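You operate a simulated robot arm through the tools that you are given. There is no shell and no other tool. Be economical: measure what you need, move in short steps, check, and stop when the job is done.

Carry out the task below with a simulated two-armed robot. There is one attempt and no reset: what you move stays moved.

TASK
Wipe up the spill on the top of the pine table with the green cloth and put it back.

The check looks at the end state, three seconds after you hand in, the way a careful person would. Anything else that was tipped, shoved, dropped, spilled or broken makes it a failure. Flat cloth is picked up by pressing the open fingertips on it (5 to 10 N) and closing them slowly along it; thin cloth reads only 2 to 8 mm in the jaws.

THE ROBOT
Two 7-joint arms with two-finger parallel grippers on one trunk, on a base that drives. Base frame: it is fixed to the floor where the robot stands at the start and does not move with it; the origin is under the middle of the robot, x ahead of it, y to its left, z up. Readings come in mm, rad, newtons and seconds.
The left shoulder is at the start at [70, 163, 995], the right one opposite. Payload 3.43 kg a hand.
The TCP of each hand is the grasp point between the finger pads, 34 mm short of the fingertips. In the tool frame z runs along the fingers and y along their closing line. Largest opening 128 mm; finger width 24, thickness 12; the body of the gripper, 48 by 130 mm, starts 96 mm behind the TCP.
Orientation is that of the tool frame in the base frame, as a unit quaternion [x, y, z, w]. With the fingers straight down and closing along the base's y, the tool's x points along the base's -x, its y along +y and its z along -z.

THE INTERFACE
- The arms move only by the tool drive_tool. It takes "left_series", "right_series" or both (then of equal length, played together; a hand with none holds still); each is a list of rows, each a list of 3 entries, a list of its own where there are three numbers: the turn, a rotation vector about the base's x, y, z in units of 45 degrees (1.0 is 45 degrees), then the shift along the base's x, y, z in units of 400 mm (1.0 is 400 mm), then the gripper command, from -1 (fully open) to 1 (shut), values between in proportion. In form: [[[ax, ay, az], [dx, dy, dz], hand], ...]. A call has 1 to 10 rows; each row is the pose to reach, as a shift and turn from the pose commanded when the call began. A call with a number of a shift or a turn outside -1 to 1 is refused whole. Rows are played at 5 a second. More than 50 mm and 0.15 rad between two rows, or a gripper value outside its range, and nothing of the call is played. Where a pose cannot be reached the arm comes as near as it can. A force on the tool above 40 N (or 10 N above the force at the start of the call, whichever is more), or a blocked arm, ends the call early, and 0.2 s more pass. Each finger travels about 153 mm/s and halts on what it meets, pressing with about 28 N; the grip force reading is that of the motor and also rises with nothing between the fingers. The clock runs only during rows and for 0.2 s after the last one: add rows that repeat a pose to give the fingers time. The reply holds the time, the measured pose of the TCP, the force on the tool along the base axes, the opening and the grip force, in the units named above and with some noise.
- Cameras (640 x 400 px; columns grow to the right, rows downward): "scene" is now at [144.3, -24.5, 1234.7]; the picture's right is [-0.26, -0.97, 0.00], its down [-0.53, 0.14, -0.84] and it looks along [0.81, -0.22, -0.55] (base axes); focal length 254 px, centre (320, 200). "left" rides on the left gripper at [76, 11, -160] in its tool frame; the picture's right is [-0.15, 0.99, 0.00], its down [-0.88, -0.13, -0.46] and it looks along [-0.45, -0.07, 0.89] (tool axes); focal length 234 px, centre (320, 200). "right" rides on the right gripper at [76, -11, -160] in its tool frame; the picture's right is [0.15, 0.99, 0.00], its down [-0.88, 0.13, -0.46] and it looks along [-0.45, 0.07, 0.89] (tool axes); focal length 234 px, centre (320, 200). There is no depth. A picture from a camera that has moved, and an enlarged one, comes with that camera's place and axes in the base frame and with its lens. The place of the scene camera against the robot may be out by one fixed shift of up to 18 mm in any direction.
- snapshot(camera): a new picture of that camera. It takes no simulated time.
- slide_trunk(by): slides the trunk up (or, below 0, down) by that many mm; the arms and the scene camera ride with it, the base frame stays. It gives what a move gives, with no picture.
- base_move(legs): drives the robot by 1 to 6 legs, each [ahead, left, turn to the left] in mm, mm and rad, along the robot's own axes; the way and the turn of a leg run together, so that a leg with both is an arc; at most 1500 mm and 3.142 rad a leg. The arms and the cameras ride along, it lands a little off, and it stops where it bumps. It gives what a move gives.
- pan_tilt(pan, tilt): turns the head with the scene camera to pan (to the left, within 1.501 rad either way) and tilt (down, from -0.506 to 1.204), counted from straight ahead of the robot. It gives what a move gives.
- close_up(camera, box): a new picture of the part [left, top, right, bottom] of that camera's present view, enlarged. It takes no simulated time.
- finish_job(): hands the job in; it is judged then, once.

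Go step by step. Nothing tells you exact positions but the pictures and the camera data: compare them with the known pose of the tool, close in by small moves and look again before you grip or let go. The budget is 120 turns and 108 pictures, counting those below and the enlarged ones. Unless the task says otherwise, let go and move clear before handing in, and close with one line.

The tools are called after ">>>" by a JSON object that holds its "fn" and its "kwargs". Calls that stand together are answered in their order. drive_tool: Moves the arms, as the interface text tells. Its arguments: {"type":"object","properties":{"left_series":{"type":"array"},"right_series":{"type":"array"}},"required":[]} The other tools are called the same way: slide_trunk (by) slides the trunk up or down; base_move (legs) drives the base; pan_tilt (pan, tilt) turns the head that bears the scene camera; snapshot (camera) takes a picture; close_up (camera, box) takes an enlarged picture of a part of a camera's view; finish_job () hands the job in.

At the start:

```text
t: 0.0
left_eef_pos: [618.6, 65.8, 1053.6]
left_orientation: [0.0, 1.0, 0.001, -0.001]
left_force: [-0.3, 0.5, 0.2]
left_gripper_width: 127.9
left_gripper_force: 0.0
right_eef_pos: [544.2, -414.7, 1064.6]
right_orientation: [0.0, 1.0, -0.001, 0.0]
right_force: [-0.3, -0.8, 1.2]
right_gripper_width: 127.9
right_gripper_force: 0.0
trunk travel left (down, up): [-475.0, 465.0]
robot x, y, heading: [1.9, -4.3, 0.001]
head pan, tilt: [-0.264, 0.576]
```

scene: 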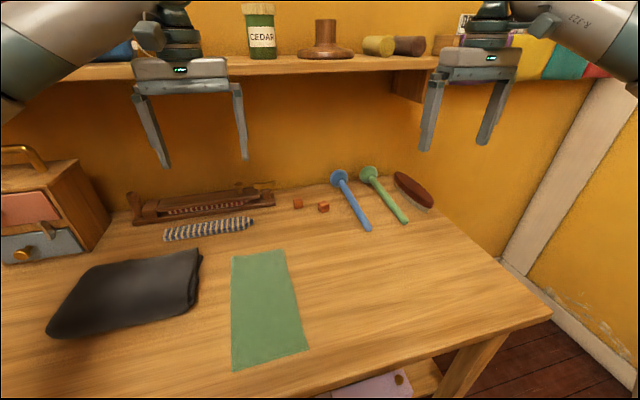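
right: 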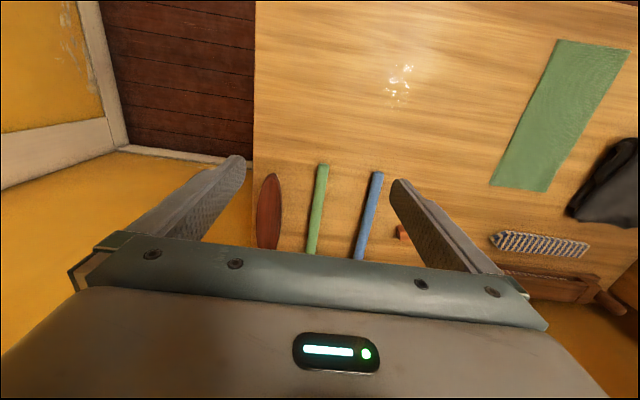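
left: 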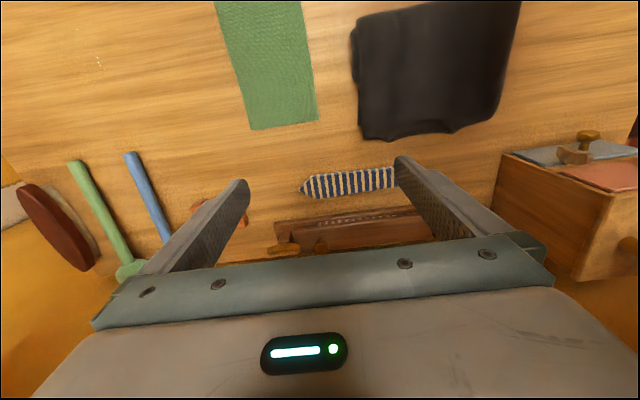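

The green cloth lies flat at about x 391–675, y −67–77. A faint patch near (453, −280) looks like the spill, so I'll take a closer look at it.

>>> {"fn": "close_up", "kwargs": {"camera": "right", "box": [320, 20, 480, 120]}}

>>> {"fn": "close_up", "kwargs": {"camera": "scene", "box": [200, 230, 520, 400]}}

>>> {"fn": "close_up", "kwargs": {"camera": "left", "box": [0, 0, 224, 140]}}

```text
4.00 times, centred on (400, 70) of right
camera zoom: at [467.6, -426.7, 1224.5], right [-0.15, 0.99, 0.0], down [0.88, 0.13, 0.46], along [0.45, 0.07, -0.89], focal length 937 px, centre (0, 720)
```

zoom: 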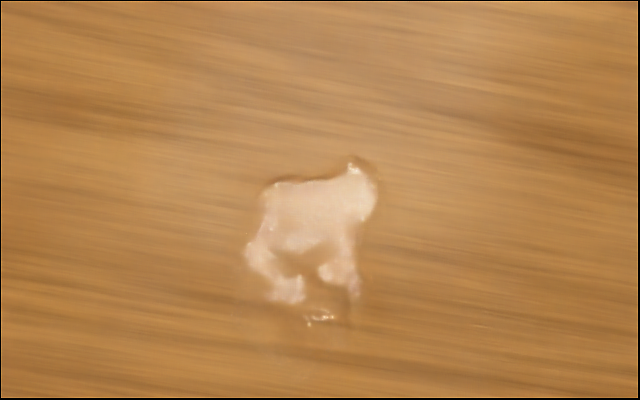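

```text
2.00 times, centred on (360, 315) of scene
camera zoom: at [144.3, -24.5, 1234.7], right [-0.26, -0.97, 0.0], down [-0.53, 0.14, -0.84], along [0.81, -0.22, -0.55], focal length 508 px, centre (240, -30)
```

zoom: 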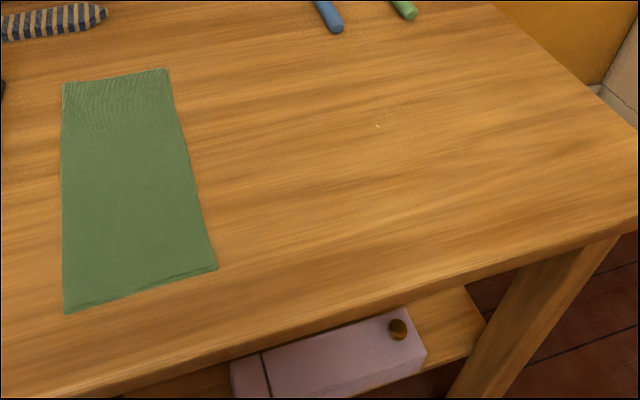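

```text
2.86 times, centred on (112, 70) of left
camera zoom: at [544.3, 77.9, 1212.9], right [0.15, 0.99, 0.0], down [0.88, -0.13, 0.46], along [0.45, -0.07, -0.89], focal length 669 px, centre (914, 571)
```

zoom: 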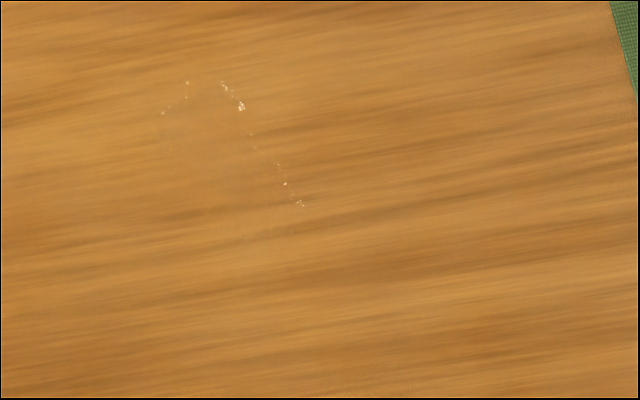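

The clear spill seems to cover roughly x 400–515, y −370–−258. I'll bring the right hand camera closer to outline it.

>>> {"fn": "drive_tool", "kwargs": {"right_series": [[[0, 0, 0], [-0.072, 0.0425, -0.08], -1], [[0, 0, 0], [-0.144, 0.085, -0.16], -1], [[0, 0, 0], [-0.216, 0.1275, -0.24], -1], [[0, 0, 0], [-0.288, 0.17, -0.32], -1], [[0, 0, 0], [-0.36, 0.2125, -0.4], -1]]}}

>>> {"fn": "snapshot", "kwargs": {"camera": "right"}}

>>> {"fn": "close_up", "kwargs": {"camera": "scene", "box": [340, 230, 500, 330]}}

```text
t: 1.2
left_eef_pos: [620.2, 65.6, 1053.3]
left_orientation: [0.0, 1.0, -0.001, 0.0]
left_force: [-0.9, 0.1, 0.0]
left_gripper_width: 128.0
left_gripper_force: 0.1
right_eef_pos: [401.8, -332.2, 906.0]
right_orientation: [-0.001, 1.0, 0.0, 0.0]
right_force: [0.4, 1.2, -0.1]
right_gripper_width: 128.2
right_gripper_force: 0.0
trunk travel left (down, up): [-475.0, 465.0]
robot x, y, heading: [0.9, -0.4, 0.001]
head pan, tilt: [-0.264, 0.576]
```

```text
101 pictures are left
camera right: at [324.8, -343.6, 1066.0], right [-0.15, 0.99, 0.0], down [0.88, 0.13, 0.46], along [0.45, 0.07, -0.89], focal length 234 px, centre (320, 200)
```

right: 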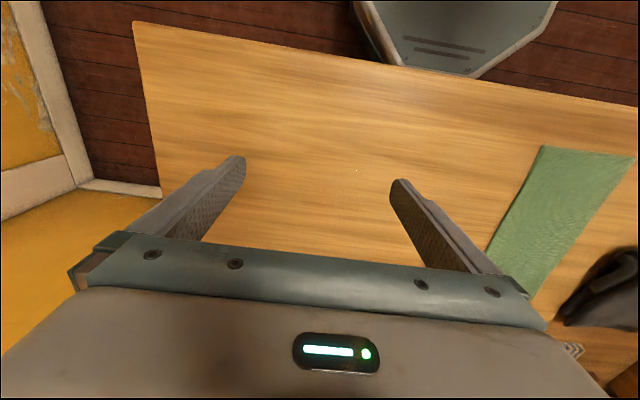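

```text
4.00 times, centred on (420, 280) of scene
camera zoom: at [144.3, -24.7, 1234.7], right [-0.26, -0.97, 0.0], down [-0.53, 0.14, -0.84], along [0.81, -0.22, -0.55], focal length 1016 px, centre (-80, -120)
```

zoom: 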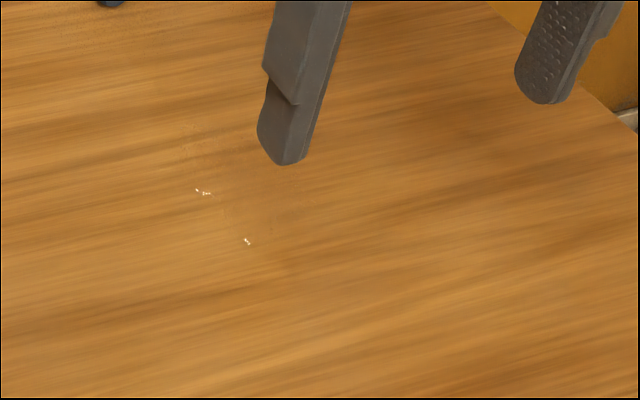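

>>> {"fn": "close_up", "kwargs": {"camera": "right", "box": [240, 100, 432, 220]}}

>>> {"fn": "close_up", "kwargs": {"camera": "left", "box": [10, 10, 170, 110]}}

```text
3.33 times, centred on (336, 160) of right
camera zoom: at [324.8, -343.6, 1066.0], right [-0.15, 0.99, 0.0], down [0.88, 0.13, 0.46], along [0.45, 0.07, -0.89], focal length 781 px, centre (267, 333)
```

zoom: 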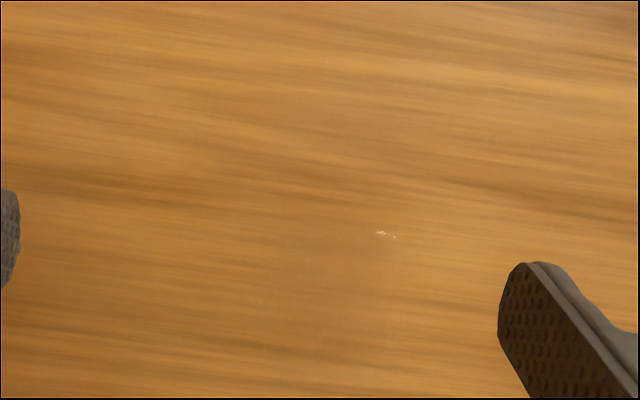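

```text
4.00 times, centred on (90, 60) of left
camera zoom: at [544.3, 77.7, 1213.0], right [0.15, 0.99, 0.0], down [0.88, -0.13, 0.46], along [0.45, -0.07, -0.89], focal length 937 px, centre (1240, 760)
```

zoom: 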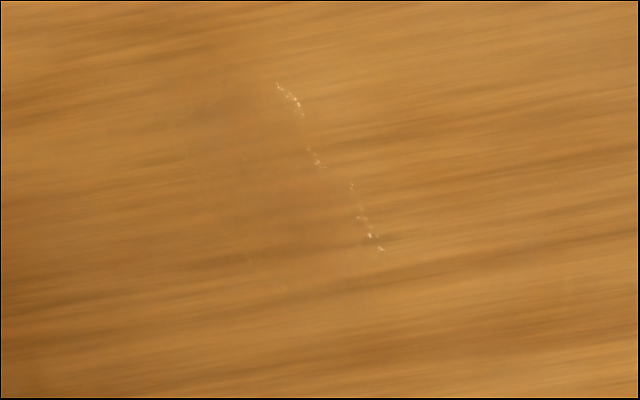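

Comparing the three views, the table top comes out nearer z≈790 than 731. That puts the cloth at x 364–613, y −62–63 and the spill at about x 418–489, y −322–−260. I'll move the left hand aside and bring the right hand above the cloth's right edge.

>>> {"fn": "drive_tool", "kwargs": {"left_series": [[[0, 0, 0], [-0.05, 0.1, 0], -1], [[0, 0, 0], [-0.1, 0.2, 0], -1], [[0, 0, 0], [-0.15, 0.3, 0], -1], [[0, 0, 0], [-0.2, 0.4, 0], -1], [[0, 0, 0], [-0.2, 0.45, 0], -1], [[0, 0, 0], [-0.2, 0.5, 0], -1], [[0, 0, 0], [-0.2, 0.5, 0], -1]], "right_series": [[[0, 0, 0], [0.031, 0.111, 0], -1], [[0, 0, 0], [0.062, 0.222, 0], -1], [[0, 0, 0], [0.093, 0.333, 0], -0.6], [[0, 0, 0], [0.124, 0.444, 0], -0.3], [[0, 0, 0], [0.155, 0.555, 0], 0], [[0, 0, 0], [0.186, 0.666, 0], 0.22], [[0, 0, 0], [0.215, 0.775, -0.03], 0.22]]}}

>>> {"fn": "snapshot", "kwargs": {"camera": "scene"}}

>>> {"fn": "snapshot", "kwargs": {"camera": "right"}}

```text
t: 2.8
left_eef_pos: [541.3, 264.9, 1054.0]
left_orientation: [0.0, 1.0, 0.0, -0.001]
left_force: [-0.1, -0.9, -0.2]
left_gripper_width: 127.8
left_gripper_force: 0.0
right_eef_pos: [487.1, -22.4, 889.3]
right_orientation: [0.001, 1.0, 0.0, -0.001]
right_force: [-0.3, -0.3, -0.4]
right_gripper_width: 49.8
right_gripper_force: 0.0
trunk travel left (down, up): [-475.0, 465.0]
robot x, y, heading: [0.3, -0.6, -0.003]
head pan, tilt: [-0.264, 0.576]
```

```text
97 pictures are left
camera scene: at [145.1, -23.7, 1234.6], right [-0.26, -0.97, 0.0], down [-0.53, 0.14, -0.84], along [0.81, -0.22, -0.55], focal length 254 px, centre (320, 200)
```

scene: 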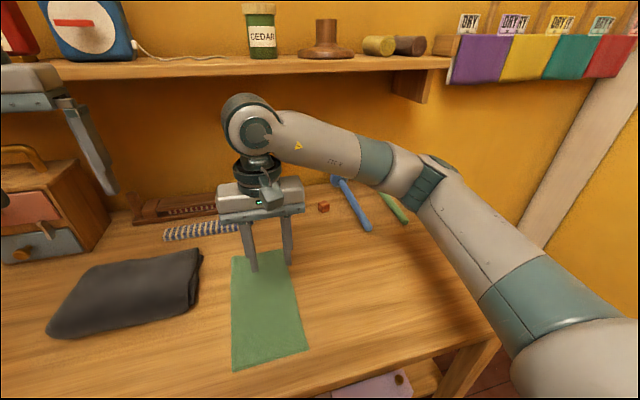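

```text
96 pictures are left
camera right: at [410.0, -33.6, 1049.1], right [-0.15, 0.99, 0.0], down [0.88, 0.13, 0.45], along [0.45, 0.07, -0.89], focal length 234 px, centre (320, 200)
```

right: 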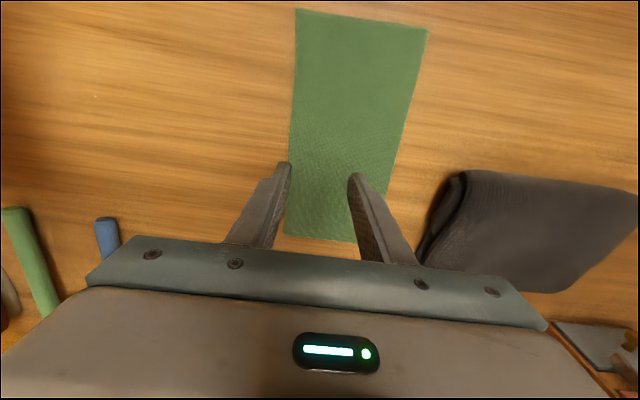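

The open fingertips are above the right half of the cloth, so I'll go down carefully.

>>> {"fn": "drive_tool", "kwargs": {"right_series": [[[0, 0, 0], [0, 0, -0.06], 0.22], [[0, 0, 0], [0, 0, -0.11], 0.22], [[0, 0, 0], [0, 0, -0.135], 0.22], [[0, 0, 0], [0, 0, -0.145], 0.22], [[0, 0, 0], [0, 0, -0.145], 0.22]]}}

>>> {"fn": "snapshot", "kwargs": {"camera": "right"}}

```text
t: 4.0
left_eef_pos: [540.4, 264.6, 1053.8]
left_orientation: [-0.001, 1.0, -0.001, 0.0]
left_force: [-0.1, -0.3, -0.4]
left_gripper_width: 128.0
left_gripper_force: 0.2
right_eef_pos: [485.1, -22.4, 834.4]
right_orientation: [-0.001, 1.0, 0.001, -0.001]
right_force: [0.1, -0.3, 0.1]
right_gripper_width: 49.9
right_gripper_force: 0.1
trunk travel left (down, up): [-475.0, 465.0]
robot x, y, heading: [1.6, -2.3, -0.002]
head pan, tilt: [-0.264, 0.576]
```

```text
95 pictures are left
camera right: at [409.1, -32.7, 994.1], right [-0.15, 0.99, 0.0], down [0.88, 0.13, 0.46], along [0.45, 0.07, -0.89], focal length 234 px, centre (320, 200)
```

right: 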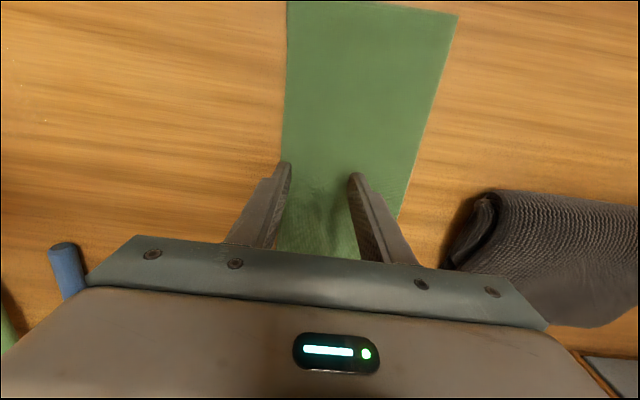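

>>> {"fn": "drive_tool", "kwargs": {"right_series": [[[0, 0, 0], [0, 0.01, -0.0075], 0.22], [[0, 0, 0], [0, 0.01, -0.015], 0.22], [[0, 0, 0], [0, 0.01, -0.02], 0.22], [[0, 0, 0], [0, 0.01, -0.025], 0.22]]}}

```text
t: 5.0
left_eef_pos: [540.6, 264.1, 1053.3]
left_orientation: [-0.001, 1.0, 0.0, 0.0]
left_force: [0.3, -0.1, 0.5]
left_gripper_width: 127.8
left_gripper_force: 0.0
right_eef_pos: [486.6, -16.9, 824.2]
right_orientation: [0.001, 1.0, 0.0, 0.0]
right_force: [-0.4, -0.2, -0.1]
right_gripper_width: 49.7
right_gripper_force: 0.1
trunk travel left (down, up): [-475.0, 465.0]
robot x, y, heading: [2.4, -2.9, -0.007]
head pan, tilt: [-0.264, 0.576]
```

>>> {"fn": "drive_tool", "kwargs": {"right_series": [[[0, 0, 0], [0, 0, -0.005], 0.22], [[0, 0, 0], [0, 0, -0.01], 0.22], [[0, 0, 0], [0, 0, -0.015], 0.22]]}}

```text
t: 5.8
left_eef_pos: [540.6, 264.2, 1053.1]
left_orientation: [0.0, 1.0, 0.0, -0.001]
left_force: [-0.4, -0.5, -0.6]
left_gripper_width: 127.9
left_gripper_force: 0.0
right_eef_pos: [486.9, -17.0, 818.7]
right_orientation: [0.0, 1.0, 0.0, 0.0]
right_force: [0.4, -0.3, -0.1]
right_gripper_width: 49.9
right_gripper_force: 0.0
trunk travel left (down, up): [-475.0, 465.0]
robot x, y, heading: [6.1, 0.1, -0.002]
head pan, tilt: [-0.264, 0.576]
```

>>> {"fn": "drive_tool", "kwargs": {"right_series": [[[0, 0, 0], [0, 0, -0.005], 0.22], [[0, 0, 0], [0, 0, -0.01], 0.22], [[0, 0, 0], [0, 0, -0.015], 0.22]]}}

>>> {"fn": "snapshot", "kwargs": {"camera": "scene"}}

```text
t: 6.6
left_eef_pos: [539.7, 264.7, 1054.7]
left_orientation: [-0.001, 1.0, -0.001, 0.001]
left_force: [-0.4, -0.5, -0.6]
left_gripper_width: 127.7
left_gripper_force: 0.1
right_eef_pos: [486.6, -16.9, 816.2]
right_orientation: [0.0, 1.0, 0.0, 0.002]
right_force: [7.8, 0.5, 30.4]
right_gripper_width: 49.7
right_gripper_force: 0.0
trunk travel left (down, up): [-475.0, 465.0]
robot x, y, heading: [1.3, 2.9, -0.001]
head pan, tilt: [-0.264, 0.576]
```

```text
94 pictures are left
camera scene: at [142.8, -24.2, 1235.4], right [-0.26, -0.97, 0.0], down [-0.52, 0.14, -0.84], along [0.81, -0.22, -0.54], focal length 254 px, centre (320, 200)
```

scene: 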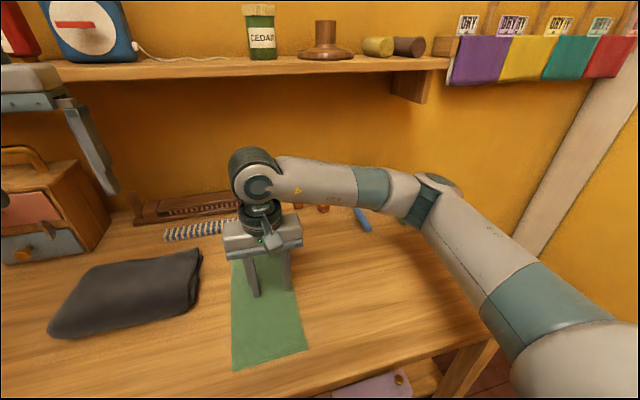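

Contact is with the table at TCP z≈816, but at 30 N it is pressing too hard. I'll ease off about 2 mm and close slowly.

>>> {"fn": "drive_tool", "kwargs": {"right_series": [[[0, 0, 0], [0, 0, 0.0055], 0.22], [[0, 0, 0], [0, 0, 0.0055], 0.22]]}}

```text
t: 7.2
left_eef_pos: [539.5, 264.7, 1055.4]
left_orientation: [-0.001, 1.0, -0.001, 0.001]
left_force: [-0.5, 0.1, 0.0]
left_gripper_width: 128.0
left_gripper_force: 0.0
right_eef_pos: [485.8, -16.4, 816.2]
right_orientation: [0.0, 1.0, 0.0, 0.001]
right_force: [6.5, -1.2, 26.9]
right_gripper_width: 50.0
right_gripper_force: 0.1
trunk travel left (down, up): [-475.0, 465.0]
robot x, y, heading: [1.7, -0.9, -0.0]
head pan, tilt: [-0.264, 0.576]
```

>>> {"fn": "drive_tool", "kwargs": {"right_series": [[[0, 0, 0], [0, 0, 0.0035], 0.22], [[0, 0, 0], [0, 0, 0.0035], 0.22]]}}

```text
t: 7.8
left_eef_pos: [539.2, 264.0, 1054.9]
left_orientation: [0.0, 1.0, 0.0, 0.0]
left_force: [0.3, 0.7, 0.0]
left_gripper_width: 128.1
left_gripper_force: 0.0
right_eef_pos: [485.1, -15.9, 817.4]
right_orientation: [-0.001, 1.0, 0.0, 0.001]
right_force: [3.1, -1.4, 14.3]
right_gripper_width: 49.9
right_gripper_force: 0.4
trunk travel left (down, up): [-475.0, 465.0]
robot x, y, heading: [2.9, -2.6, 0.003]
head pan, tilt: [-0.264, 0.576]
```

>>> {"fn": "drive_tool", "kwargs": {"right_series": [[[0, 0, 0], [0, 0, 0.0015], 0.22], [[0, 0, 0], [0, 0, 0.0015], 0.32], [[0, 0, 0], [0, 0, 0.0015], 0.42], [[0, 0, 0], [0, 0, 0.0015], 0.52], [[0, 0, 0], [0, 0, 0.0015], 0.62], [[0, 0, 0], [0, 0, 0.0015], 0.72], [[0, 0, 0], [0, 0, 0.0015], 0.82], [[0, 0, 0], [0, 0, 0.0015], 0.92], [[0, 0, 0], [0, 0, 0.0015], 1], [[0, 0, 0], [0, 0, 0.0015], 1]]}}

>>> {"fn": "snapshot", "kwargs": {"camera": "right"}}

>>> {"fn": "close_up", "kwargs": {"camera": "scene", "box": [180, 200, 372, 380]}}

```text
t: 10.0
left_eef_pos: [541.1, 265.5, 1055.0]
left_orientation: [0.0, 1.0, 0.0, -0.001]
left_force: [-0.5, -0.2, 0.6]
left_gripper_width: 128.2
left_gripper_force: 0.0
right_eef_pos: [487.5, -16.4, 818.0]
right_orientation: [0.0, 1.0, 0.001, 0.0]
right_force: [-0.2, -0.1, 0.3]
right_gripper_width: 3.3
right_gripper_force: 27.8
trunk travel left (down, up): [-475.0, 465.0]
robot x, y, heading: [-0.1, -0.3, -0.0]
head pan, tilt: [-0.264, 0.576]
```

```text
93 pictures are left
camera right: at [410.6, -28.1, 977.2], right [-0.15, 0.99, 0.0], down [0.88, 0.13, 0.46], along [0.45, 0.07, -0.89], focal length 234 px, centre (320, 200)
```

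right: 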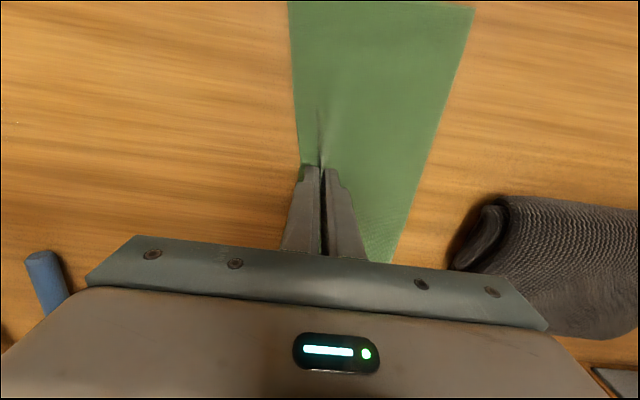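

```text
2.22 times, centred on (276, 290) of scene
camera zoom: at [144.3, -24.4, 1234.7], right [-0.26, -0.97, 0.0], down [-0.53, 0.14, -0.84], along [0.81, -0.22, -0.54], focal length 565 px, centre (418, 0)
```

zoom: 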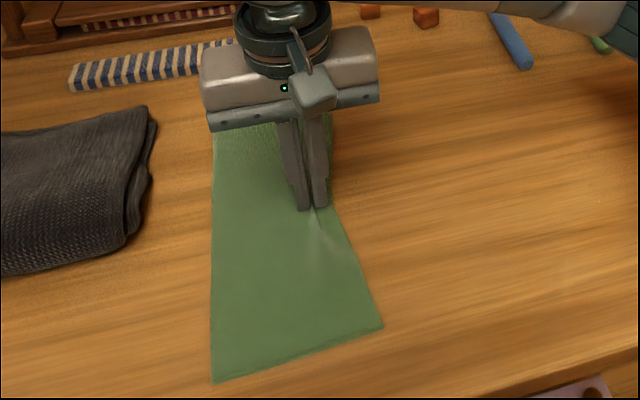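

The cloth is pinched (3.3 mm) and lying flat. I'll drag it along the table toward the spill.

>>> {"fn": "drive_tool", "kwargs": {"right_series": [[[0, 0, 0], [-0.008, -0.065, 0], 1], [[0, 0, 0], [-0.016, -0.13, 0], 1], [[0, 0, 0], [-0.024, -0.195, 0], 1], [[0, 0, 0], [-0.032, -0.26, 0], 1], [[0, 0, 0], [-0.04, -0.325, 0], 1], [[0, 0, 0], [-0.05, -0.39, 0], 1], [[0, 0, 0], [-0.06, -0.455, 0], 1], [[0, 0, 0], [-0.07, -0.52, 0], 1]]}}

>>> {"fn": "snapshot", "kwargs": {"camera": "right"}}

>>> {"fn": "snapshot", "kwargs": {"camera": "scene"}}

```text
t: 11.8
left_eef_pos: [539.1, 263.9, 1054.5]
left_orientation: [0.0, 1.0, 0.0, 0.0]
left_force: [0.0, -0.5, -0.9]
left_gripper_width: 128.0
left_gripper_force: 0.0
right_eef_pos: [457.3, -225.6, 816.3]
right_orientation: [0.001, 1.0, 0.0, 0.0]
right_force: [0.1, 0.1, 5.4]
right_gripper_width: 3.4
right_gripper_force: 27.7
trunk travel left (down, up): [-475.0, 465.0]
robot x, y, heading: [-1.4, -0.1, -0.001]
head pan, tilt: [-0.264, 0.576]
```

```text
91 pictures are left
camera right: at [380.9, -236.5, 976.4], right [-0.15, 0.99, 0.0], down [0.88, 0.13, 0.46], along [0.45, 0.07, -0.89], focal length 234 px, centre (320, 200)
```

right: 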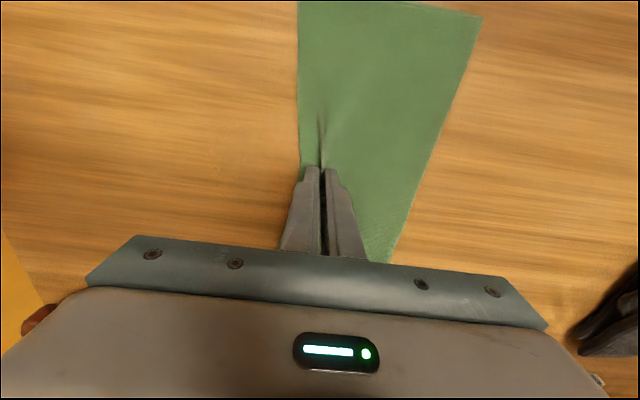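

```text
90 pictures are left
camera scene: at [143.5, -24.9, 1234.9], right [-0.26, -0.97, 0.0], down [-0.53, 0.14, -0.84], along [0.81, -0.22, -0.54], focal length 254 px, centre (320, 200)
```

scene: 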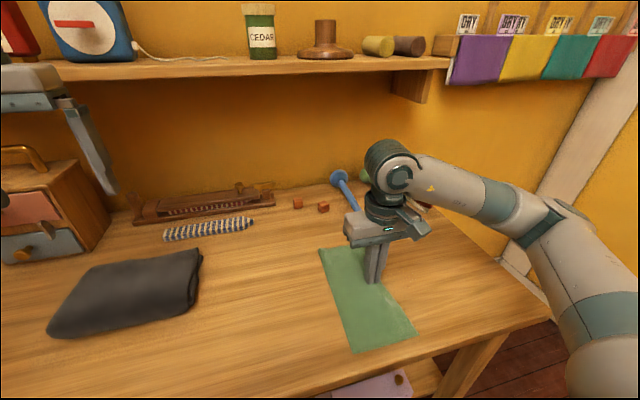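

The cloth follows neatly. I'll pull it on over the spill with light pressure.

>>> {"fn": "drive_tool", "kwargs": {"right_series": [[[0, 0, 0], [-0.01, -0.05, -0.001], 1], [[0, 0, 0], [-0.02, -0.1, -0.002], 1], [[0, 0, 0], [-0.025, -0.15, -0.002], 1], [[0, 0, 0], [-0.025, -0.2, -0.002], 1], [[0, 0, 0], [-0.025, -0.25, -0.002], 1], [[0, 0, 0], [-0.025, -0.3, -0.002], 1], [[0, 0, 0], [-0.025, -0.33, -0.002], 1]]}}

>>> {"fn": "snapshot", "kwargs": {"camera": "right"}}

>>> {"fn": "snapshot", "kwargs": {"camera": "scene"}}

```text
t: 13.4
left_eef_pos: [539.9, 264.4, 1054.7]
left_orientation: [0.001, 1.0, 0.0, 0.001]
left_force: [-0.3, 0.1, 0.8]
left_gripper_width: 127.8
left_gripper_force: 0.0
right_eef_pos: [449.1, -357.4, 817.5]
right_orientation: [0.0, 1.0, 0.0, 0.0]
right_force: [-1.5, 1.4, 6.7]
right_gripper_width: 3.3
right_gripper_force: 27.8
trunk travel left (down, up): [-475.0, 465.0]
robot x, y, heading: [1.0, -2.0, -0.002]
head pan, tilt: [-0.264, 0.576]
```

```text
89 pictures are left
camera right: at [372.7, -368.9, 976.4], right [-0.15, 0.99, 0.0], down [0.88, 0.13, 0.46], along [0.45, 0.07, -0.89], focal length 234 px, centre (320, 200)
```

right: 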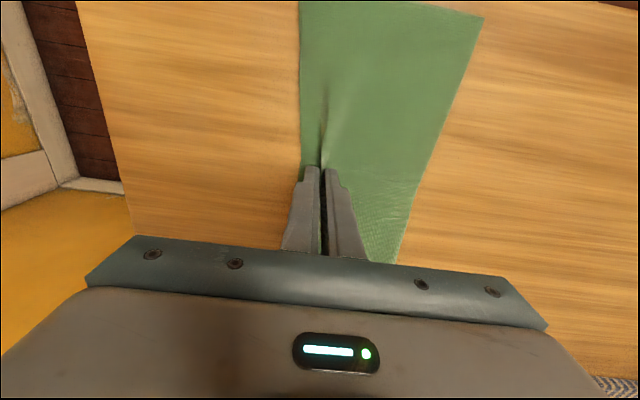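

```text
88 pictures are left
camera scene: at [143.8, -24.0, 1234.7], right [-0.26, -0.97, 0.0], down [-0.53, 0.14, -0.84], along [0.81, -0.22, -0.54], focal length 254 px, centre (320, 200)
```

scene: 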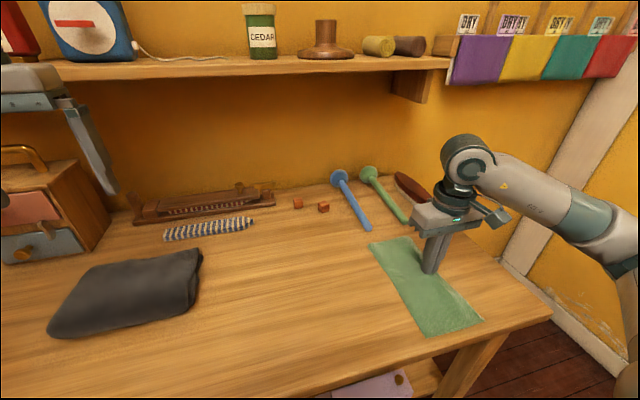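

The pinch has crossed the spill and the cloth now covers most of it. I'll slide back gently at a slightly different x and watch for buckling.

>>> {"fn": "drive_tool", "kwargs": {"right_series": [[[0, 0, 0], [0.015, 0.03, 0], 1], [[0, 0, 0], [0.03, 0.06, 0], 1], [[0, 0, 0], [0.045, 0.1, 0], 1], [[0, 0, 0], [0.055, 0.14, 0], 1], [[0, 0, 0], [0.06, 0.18, 0], 1]]}}

>>> {"fn": "snapshot", "kwargs": {"camera": "right"}}

>>> {"fn": "close_up", "kwargs": {"camera": "scene", "box": [330, 200, 522, 350]}}

```text
t: 14.6
left_eef_pos: [541.2, 265.1, 1053.1]
left_orientation: [0.0, 1.0, 0.0, 0.001]
left_force: [0.1, 0.1, 0.0]
left_gripper_width: 128.1
left_gripper_force: 0.2
right_eef_pos: [471.3, -281.8, 817.8]
right_orientation: [0.001, 1.0, -0.001, 0.0]
right_force: [0.1, -0.7, 0.4]
right_gripper_width: 3.6
right_gripper_force: 28.4
trunk travel left (down, up): [-475.0, 465.0]
robot x, y, heading: [-0.1, -1.8, 0.002]
head pan, tilt: [-0.264, 0.576]
```

```text
87 pictures are left
camera right: at [395.4, -294.5, 976.8], right [-0.15, 0.99, 0.0], down [0.88, 0.13, 0.46], along [0.45, 0.07, -0.89], focal length 234 px, centre (320, 200)
```

right: 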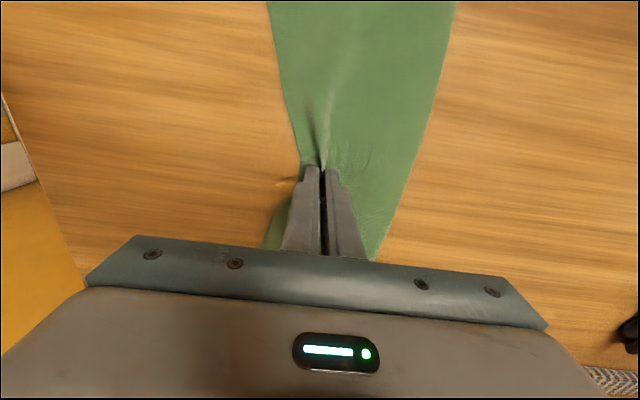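

```text
2.67 times, centred on (426, 275) of scene
camera zoom: at [144.7, -24.0, 1234.6], right [-0.26, -0.97, 0.0], down [-0.53, 0.14, -0.84], along [0.81, -0.22, -0.55], focal length 678 px, centre (37, 0)
```

zoom: 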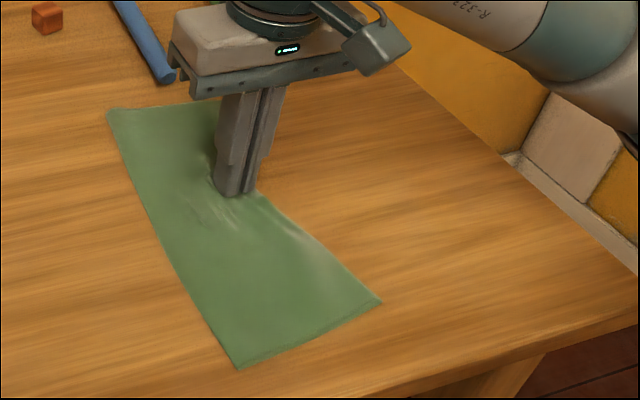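

>>> {"fn": "close_up", "kwargs": {"camera": "right", "box": [190, 110, 318, 250]}}

```text
2.86 times, centred on (254, 180) of right
camera zoom: at [395.4, -294.5, 976.8], right [-0.15, 0.99, 0.0], down [0.88, 0.13, 0.46], along [0.45, 0.07, -0.89], focal length 669 px, centre (509, 257)
```

zoom: 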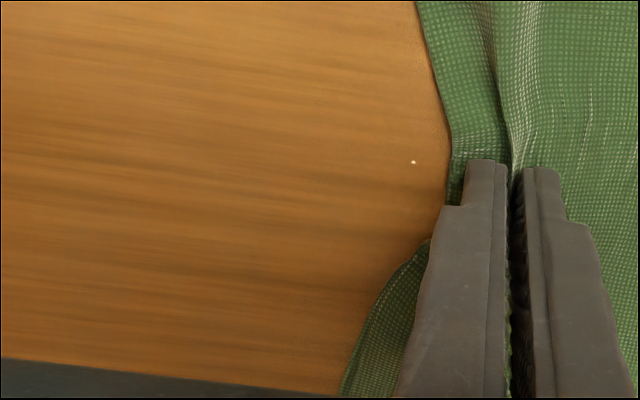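

A small remnant glints near (466, −313). I'll make several pressed strokes across the whole spill area.

>>> {"fn": "drive_tool", "kwargs": {"right_series": [[[0, 0, 0], [0, -0.05, -0.004], 1], [[0, 0, 0], [0, -0.11, -0.004], 1], [[0, 0, 0], [0.0, -0.17, -0.004], 1], [[0, 0, 0], [0.0175, -0.16, -0.004], 1], [[0, 0, 0], [0.0175, -0.06, -0.004], 1], [[0, 0, 0], [0.01, 0.04, -0.004], 1], [[0, 0, 0], [-0.06, 0.06, -0.004], 1], [[0, 0, 0], [-0.08, -0.04, -0.004], 1], [[0, 0, 0], [-0.08, -0.14, -0.004], 1], [[0, 0, 0], [-0.08, -0.17, -0.004], 1]]}}

>>> {"fn": "snapshot", "kwargs": {"camera": "right"}}

>>> {"fn": "close_up", "kwargs": {"camera": "scene", "box": [330, 200, 522, 350]}}

```text
t: 16.8
left_eef_pos: [538.3, 265.9, 1053.6]
left_orientation: [-0.001, 1.0, -0.002, 0.001]
left_force: [0.8, 0.1, 0.1]
left_gripper_width: 128.2
left_gripper_force: 0.0
right_eef_pos: [439.9, -349.9, 815.4]
right_orientation: [-0.001, 1.0, -0.001, 0.0]
right_force: [-2.5, 8.0, 17.9]
right_gripper_width: 3.5
right_gripper_force: 28.4
trunk travel left (down, up): [-475.0, 465.0]
robot x, y, heading: [-0.3, -1.7, -0.002]
head pan, tilt: [-0.264, 0.576]
```

```text
84 pictures are left
camera right: at [364.3, -360.8, 976.1], right [-0.15, 0.99, 0.0], down [0.88, 0.13, 0.46], along [0.45, 0.07, -0.89], focal length 234 px, centre (320, 200)
```

right: 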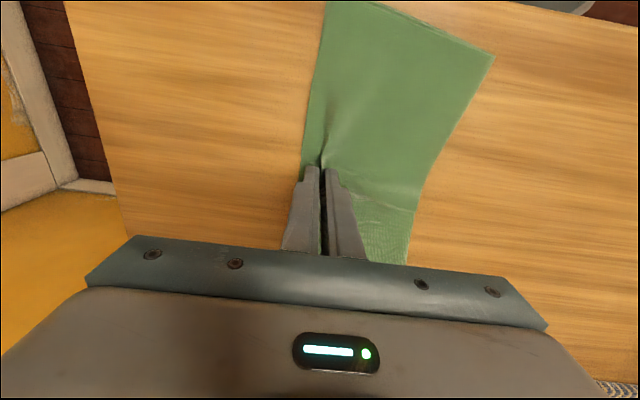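

```text
2.67 times, centred on (426, 275) of scene
camera zoom: at [142.7, -22.5, 1234.9], right [-0.26, -0.97, 0.0], down [-0.53, 0.14, -0.84], along [0.81, -0.22, -0.54], focal length 678 px, centre (37, 0)
```

zoom: 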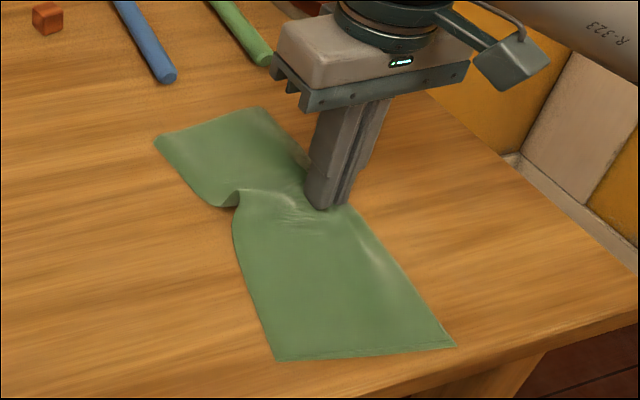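

>>> {"fn": "drive_tool", "kwargs": {"right_series": [[[0, 0, 0], [-0.05, 0.02, 0.001], 1], [[0, 0, 0], [-0.05, 0.12, 0.001], 1], [[0, 0, 0], [-0.045, 0.22, 0.001], 1], [[0, 0, 0], [0.03, 0.24, 0.001], 1], [[0, 0, 0], [0.04, 0.15, 0.001], 1], [[0, 0, 0], [0.045, 0.05, 0.001], 1], [[0, 0, 0], [0.05, -0.02, 0.001], 1], [[0, 0, 0], [0.05, 0.07, 0.002], 1], [[0, 0, 0], [0.05, 0.19, 0.003], 1], [[0, 0, 0], [0.05, 0.3, 0.003], 1]]}}

>>> {"fn": "snapshot", "kwargs": {"camera": "right"}}

>>> {"fn": "close_up", "kwargs": {"camera": "scene", "box": [310, 200, 502, 350]}}

```text
t: 17.6
left_eef_pos: [540.3, 266.7, 1054.8]
left_orientation: [0.0, 1.0, -0.001, 0.0]
left_force: [-0.6, -0.3, -0.7]
left_gripper_width: 127.8
left_gripper_force: 0.0
right_eef_pos: [420.1, -278.8, 815.3]
right_orientation: [0.001, 1.0, -0.002, 0.004]
right_force: [-3.5, 4.9, 16.2]
right_gripper_width: 3.5
right_gripper_force: 28.1
trunk travel left (down, up): [-475.0, 465.0]
robot x, y, heading: [0.3, -1.2, -0.001]
head pan, tilt: [-0.264, 0.576]
stopped in row 3 (right hand): the force on the tool passed its limit (the readings are from after the stop); the commanded pose is now the measured one
```

```text
82 pictures are left
camera right: at [343.0, -288.8, 975.8], right [-0.14, 0.99, 0.0], down [0.88, 0.13, 0.46], along [0.46, 0.06, -0.89], focal length 234 px, centre (320, 200)
```

right: 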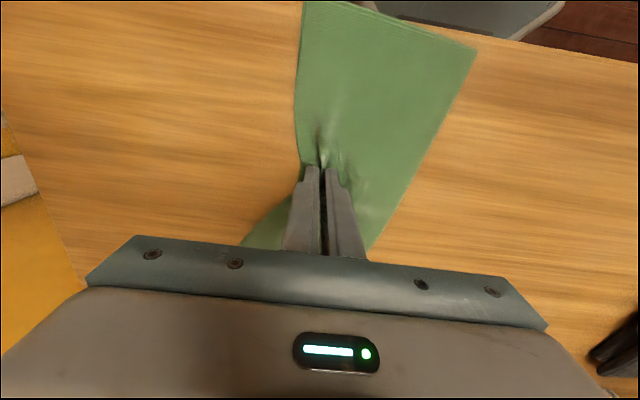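

```text
2.67 times, centred on (406, 275) of scene
camera zoom: at [142.8, -23.2, 1234.7], right [-0.26, -0.97, 0.0], down [-0.52, 0.14, -0.84], along [0.81, -0.22, -0.54], focal length 678 px, centre (91, 0)
```

zoom: 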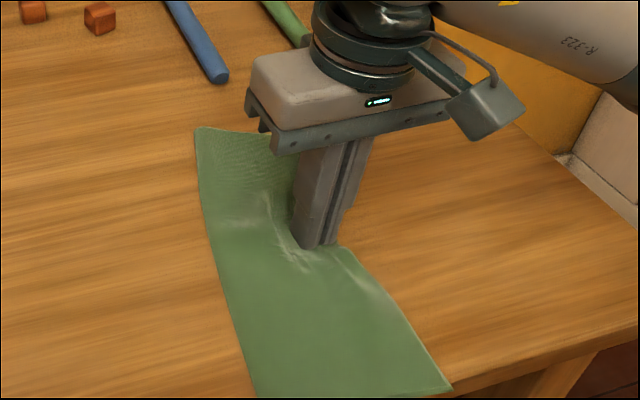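

>>> {"fn": "drive_tool", "kwargs": {"right_series": [[[0, 0, 0], [0.02, 0.04, 0.003], 1], [[0, 0, 0], [0.06, 0.05, 0.003], 1], [[0, 0, 0], [0.08, -0.03, 0.003], 1], [[0, 0, 0], [0.085, -0.1, 0.003], 1], [[0, 0, 0], [0.09, -0.17, 0.003], 1], [[0, 0, 0], [0.12, -0.17, 0.003], 1], [[0, 0, 0], [0.12, -0.09, 0.003], 1], [[0, 0, 0], [0.12, 0.0, 0.003], 1], [[0, 0, 0], [0.12, 0.1, 0.004], 1], [[0, 0, 0], [0.12, 0.2, 0.005], 1]]}}

>>> {"fn": "snapshot", "kwargs": {"camera": "right"}}

>>> {"fn": "close_up", "kwargs": {"camera": "scene", "box": [310, 200, 502, 350]}}

```text
t: 19.8
left_eef_pos: [542.1, 264.1, 1053.8]
left_orientation: [0.0, 1.0, -0.001, -0.001]
left_force: [1.0, 0.1, -0.8]
left_gripper_width: 127.9
left_gripper_force: 0.1
right_eef_pos: [467.9, -201.1, 818.7]
right_orientation: [0.001, 1.0, -0.002, 0.0]
right_force: [0.1, 0.5, -1.6]
right_gripper_width: 3.4
right_gripper_force: 27.8
trunk travel left (down, up): [-475.0, 465.0]
robot x, y, heading: [2.6, -1.9, 0.001]
head pan, tilt: [-0.264, 0.576]
```

```text
80 pictures are left
camera right: at [392.0, -211.3, 978.4], right [-0.14, 0.99, -0.01], down [0.88, 0.13, 0.46], along [0.45, 0.06, -0.89], focal length 234 px, centre (320, 200)
```

right: 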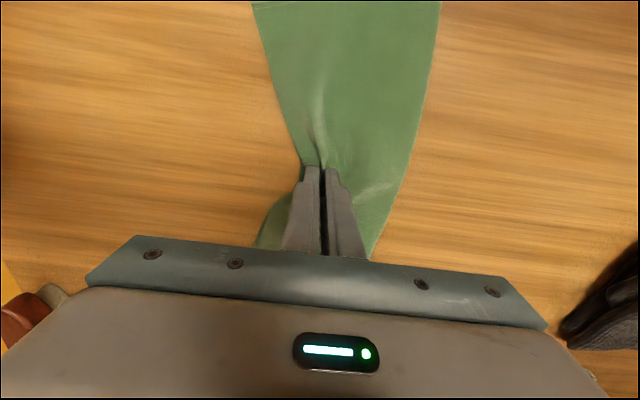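

```text
2.67 times, centred on (406, 275) of scene
camera zoom: at [144.8, -23.9, 1234.6], right [-0.26, -0.96, 0.0], down [-0.53, 0.14, -0.84], along [0.81, -0.22, -0.55], focal length 678 px, centre (91, 0)
```

zoom: 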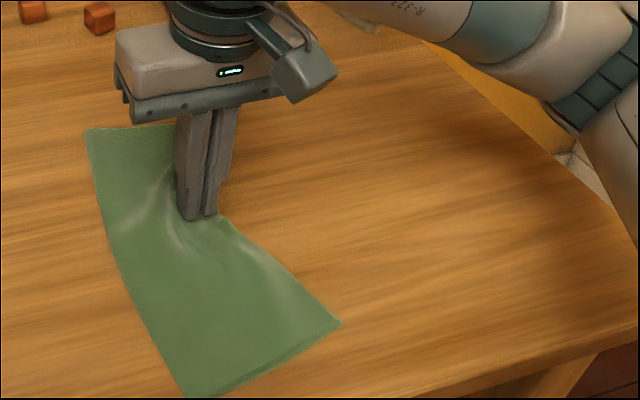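

No glints remain in view. I'll take the cloth back, going past home and pulling back to straighten it.

>>> {"fn": "drive_tool", "kwargs": {"right_series": [[[0, 0, 0], [0.01, 0.1, 0.001], 1], [[0, 0, 0], [0.02, 0.2, 0.001], 1], [[0, 0, 0], [0.03, 0.3, 0.001], 1], [[0, 0, 0], [0.04, 0.4, 0.001], 1], [[0, 0, 0], [0.05, 0.5, 0.001], 1], [[0, 0, 0], [0.05, 0.58, 0.001], 1]]}}

>>> {"fn": "snapshot", "kwargs": {"camera": "right"}}

>>> {"fn": "snapshot", "kwargs": {"camera": "scene"}}

```text
t: 21.2
left_eef_pos: [540.2, 263.3, 1055.2]
left_orientation: [0.001, 1.0, 0.0, 0.0]
left_force: [0.5, 0.7, -0.2]
left_gripper_width: 127.8
left_gripper_force: 0.1
right_eef_pos: [488.5, 34.1, 815.8]
right_orientation: [0.002, 1.0, -0.001, 0.001]
right_force: [-0.7, -2.9, 10.9]
right_gripper_width: 3.5
right_gripper_force: 28.2
trunk travel left (down, up): [-475.0, 465.0]
robot x, y, heading: [-0.3, -0.2, -0.002]
head pan, tilt: [-0.264, 0.576]
```

```text
78 pictures are left
camera right: at [411.6, 22.7, 976.1], right [-0.14, 0.99, 0.0], down [0.88, 0.13, 0.46], along [0.45, 0.06, -0.89], focal length 234 px, centre (320, 200)
```

right: 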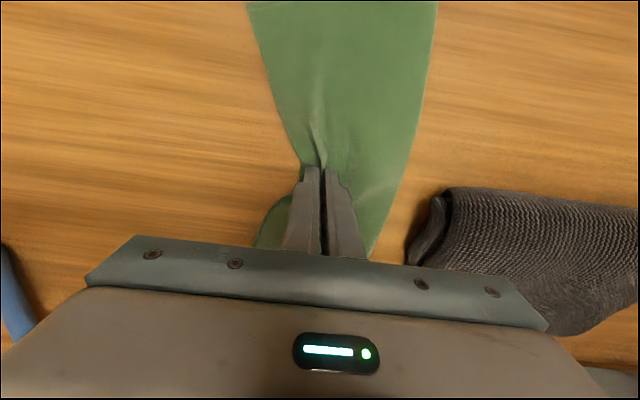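

```text
77 pictures are left
camera scene: at [143.2, -24.9, 1234.9], right [-0.26, -0.96, 0.0], down [-0.53, 0.14, -0.84], along [0.81, -0.22, -0.54], focal length 254 px, centre (320, 200)
```

scene: 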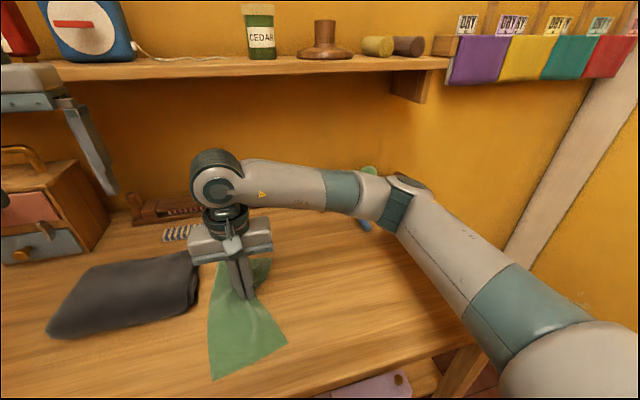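

>>> {"fn": "drive_tool", "kwargs": {"right_series": [[[0, 0, 0], [0, -0.05, 0.001], 1], [[0, 0, 0], [0, -0.1, 0.001], 1], [[0, 0, 0], [0, -0.13, 0.001], 1], [[0, 0, 0], [0, -0.13, 0.001], 0.9], [[0, 0, 0], [0, -0.13, 0.001], 0.8], [[0, 0, 0], [0, -0.13, 0.001], 0.65], [[0, 0, 0], [0, -0.13, 0.001], 0.5], [[0, 0, 0], [0, -0.13, 0.001], 0.35], [[0, 0, 0], [0, -0.13, 0.001], 0.25], [[0, 0, 0], [0, -0.13, 0.001], 0.22]]}}

>>> {"fn": "snapshot", "kwargs": {"camera": "right"}}

>>> {"fn": "close_up", "kwargs": {"camera": "scene", "box": [180, 200, 372, 380]}}

```text
t: 23.4
left_eef_pos: [541.2, 263.0, 1053.4]
left_orientation: [0.0, 1.0, 0.0, 0.0]
left_force: [0.1, 0.4, 0.1]
left_gripper_width: 128.0
left_gripper_force: 0.0
right_eef_pos: [491.6, -18.0, 816.9]
right_orientation: [0.001, 1.0, -0.001, 0.001]
right_force: [-0.3, 0.4, -0.6]
right_gripper_width: 49.7
right_gripper_force: 0.0
trunk travel left (down, up): [-475.0, 465.0]
robot x, y, heading: [1.9, 1.7, -0.004]
head pan, tilt: [-0.264, 0.576]
```

```text
76 pictures are left
camera right: at [414.5, -29.3, 977.6], right [-0.14, 0.99, 0.0], down [0.88, 0.13, 0.46], along [0.45, 0.06, -0.89], focal length 234 px, centre (320, 200)
```

right: 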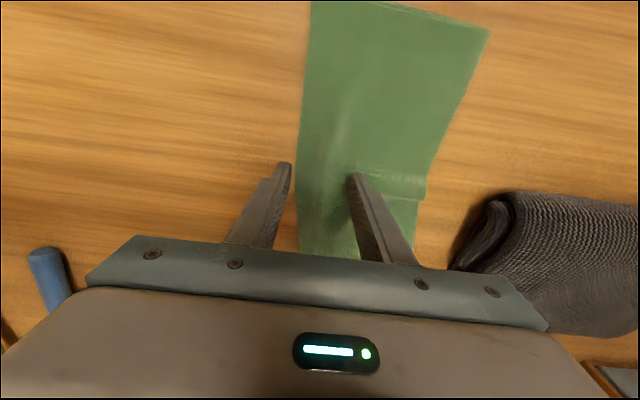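

```text
2.22 times, centred on (276, 290) of scene
camera zoom: at [144.3, -25.0, 1234.7], right [-0.26, -0.96, 0.0], down [-0.53, 0.14, -0.84], along [0.81, -0.22, -0.55], focal length 565 px, centre (418, 0)
```

zoom: 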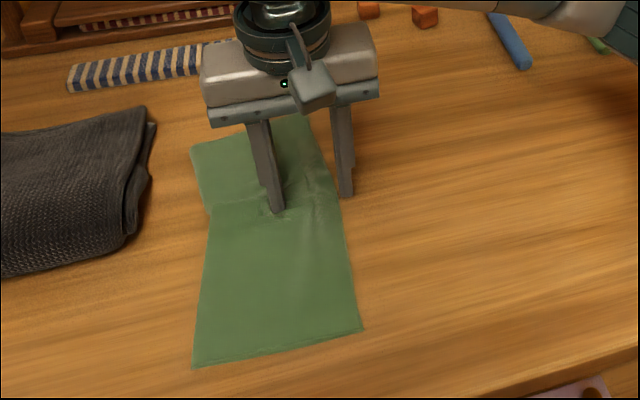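

Released; the cloth lies nearly flat with one fold. I'll raise the hand and check both the cloth and the spill spot.

>>> {"fn": "drive_tool", "kwargs": {"right_series": [[[0, 0, 0], [0, 0, 0.05], 0.22], [[0, 0, 0], [0, 0, 0.15], 0.22], [[0, 0, 0], [0, -0.11, 0.2], 0], [[0, 0, 0], [0.03, -0.22, 0.25], -0.5], [[0, 0, 0], [0.06, -0.33, 0.3], -1], [[0, 0, 0], [0.08, -0.44, 0.35], -1], [[0, 0, 0], [0.1, -0.55, 0.4], -1], [[0, 0, 0], [0.12, -0.66, 0.45], -1], [[0, 0, 0], [0.13, -0.77, 0.5], -1], [[0, 0, 0], [0.13, -0.88, 0.55], -1]]}}

>>> {"fn": "snapshot", "kwargs": {"camera": "scene"}}

>>> {"fn": "snapshot", "kwargs": {"camera": "right"}}

```text
t: 25.6
left_eef_pos: [539.8, 262.2, 1055.9]
left_orientation: [0.0, 1.0, 0.0, 0.0]
left_force: [-0.1, -0.1, 1.0]
left_gripper_width: 128.1
left_gripper_force: 0.1
right_eef_pos: [540.8, -373.6, 1038.9]
right_orientation: [0.001, 1.0, -0.002, 0.001]
right_force: [0.4, -0.3, -0.3]
right_gripper_width: 127.9
right_gripper_force: 0.0
trunk travel left (down, up): [-475.0, 465.0]
robot x, y, heading: [-0.7, 0.4, -0.007]
head pan, tilt: [-0.264, 0.576]
```

```text
74 pictures are left
camera scene: at [143.3, -25.9, 1234.7], right [-0.26, -0.97, 0.0], down [-0.53, 0.14, -0.84], along [0.81, -0.22, -0.54], focal length 254 px, centre (320, 200)
```

scene: 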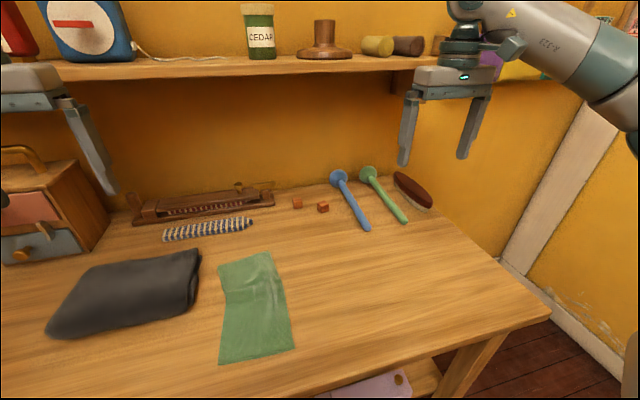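

```text
73 pictures are left
camera right: at [464.3, -384.6, 1198.0], right [-0.14, 0.99, 0.0], down [0.88, 0.13, 0.46], along [0.45, 0.06, -0.89], focal length 234 px, centre (320, 200)
```

right: 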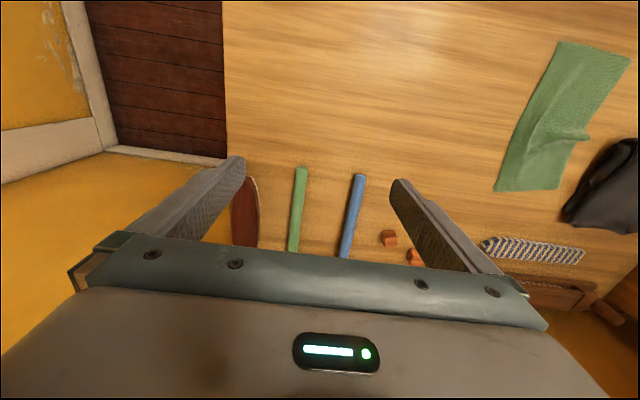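

The spot looks clean from here. I'll return to the original viewpoint to compare.

>>> {"fn": "drive_tool", "kwargs": {"right_series": [[[0, 0, 0], [0.008, -0.1, 0.064], -1], [[0, 0, 0], [0.008, -0.1, 0.064], -1]]}}

>>> {"fn": "close_up", "kwargs": {"camera": "right", "box": [320, 20, 480, 120]}}

>>> {"fn": "close_up", "kwargs": {"camera": "scene", "box": [340, 230, 500, 330]}}

>>> {"fn": "close_up", "kwargs": {"camera": "scene", "box": [180, 230, 340, 380]}}

```text
t: 26.2
left_eef_pos: [541.4, 263.6, 1053.7]
left_orientation: [0.0, 1.0, 0.0, -0.001]
left_force: [0.2, -0.3, -0.2]
left_gripper_width: 127.9
left_gripper_force: 0.0
right_eef_pos: [546.1, -412.8, 1062.8]
right_orientation: [0.001, 1.0, -0.001, 0.0]
right_force: [1.1, 0.0, 0.4]
right_gripper_width: 127.9
right_gripper_force: 0.0
trunk travel left (down, up): [-475.0, 465.0]
robot x, y, heading: [2.7, -2.5, 0.002]
head pan, tilt: [-0.264, 0.576]
```

```text
4.00 times, centred on (400, 70) of right
camera zoom: at [470.0, -423.0, 1224.1], right [-0.14, 0.99, 0.0], down [0.88, 0.13, 0.46], along [0.45, 0.06, -0.89], focal length 937 px, centre (0, 720)
```

zoom: 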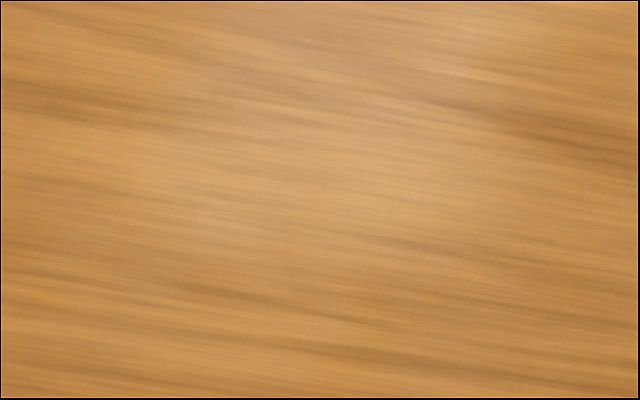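

```text
4.00 times, centred on (420, 280) of scene
camera zoom: at [145.3, -24.6, 1234.5], right [-0.26, -0.96, 0.0], down [-0.53, 0.14, -0.84], along [0.81, -0.22, -0.55], focal length 1016 px, centre (-80, -120)
```

zoom: 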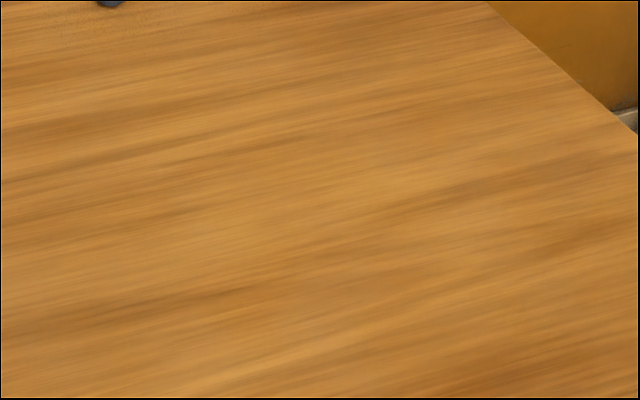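

```text
2.67 times, centred on (260, 305) of scene
camera zoom: at [145.3, -24.6, 1234.5], right [-0.26, -0.96, 0.0], down [-0.53, 0.14, -0.84], along [0.81, -0.22, -0.55], focal length 678 px, centre (480, -80)
```

zoom: 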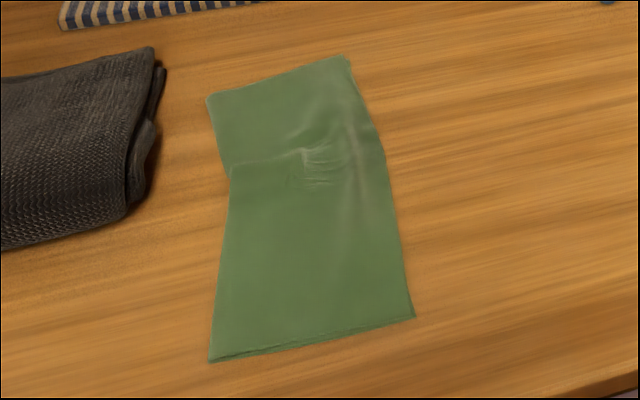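

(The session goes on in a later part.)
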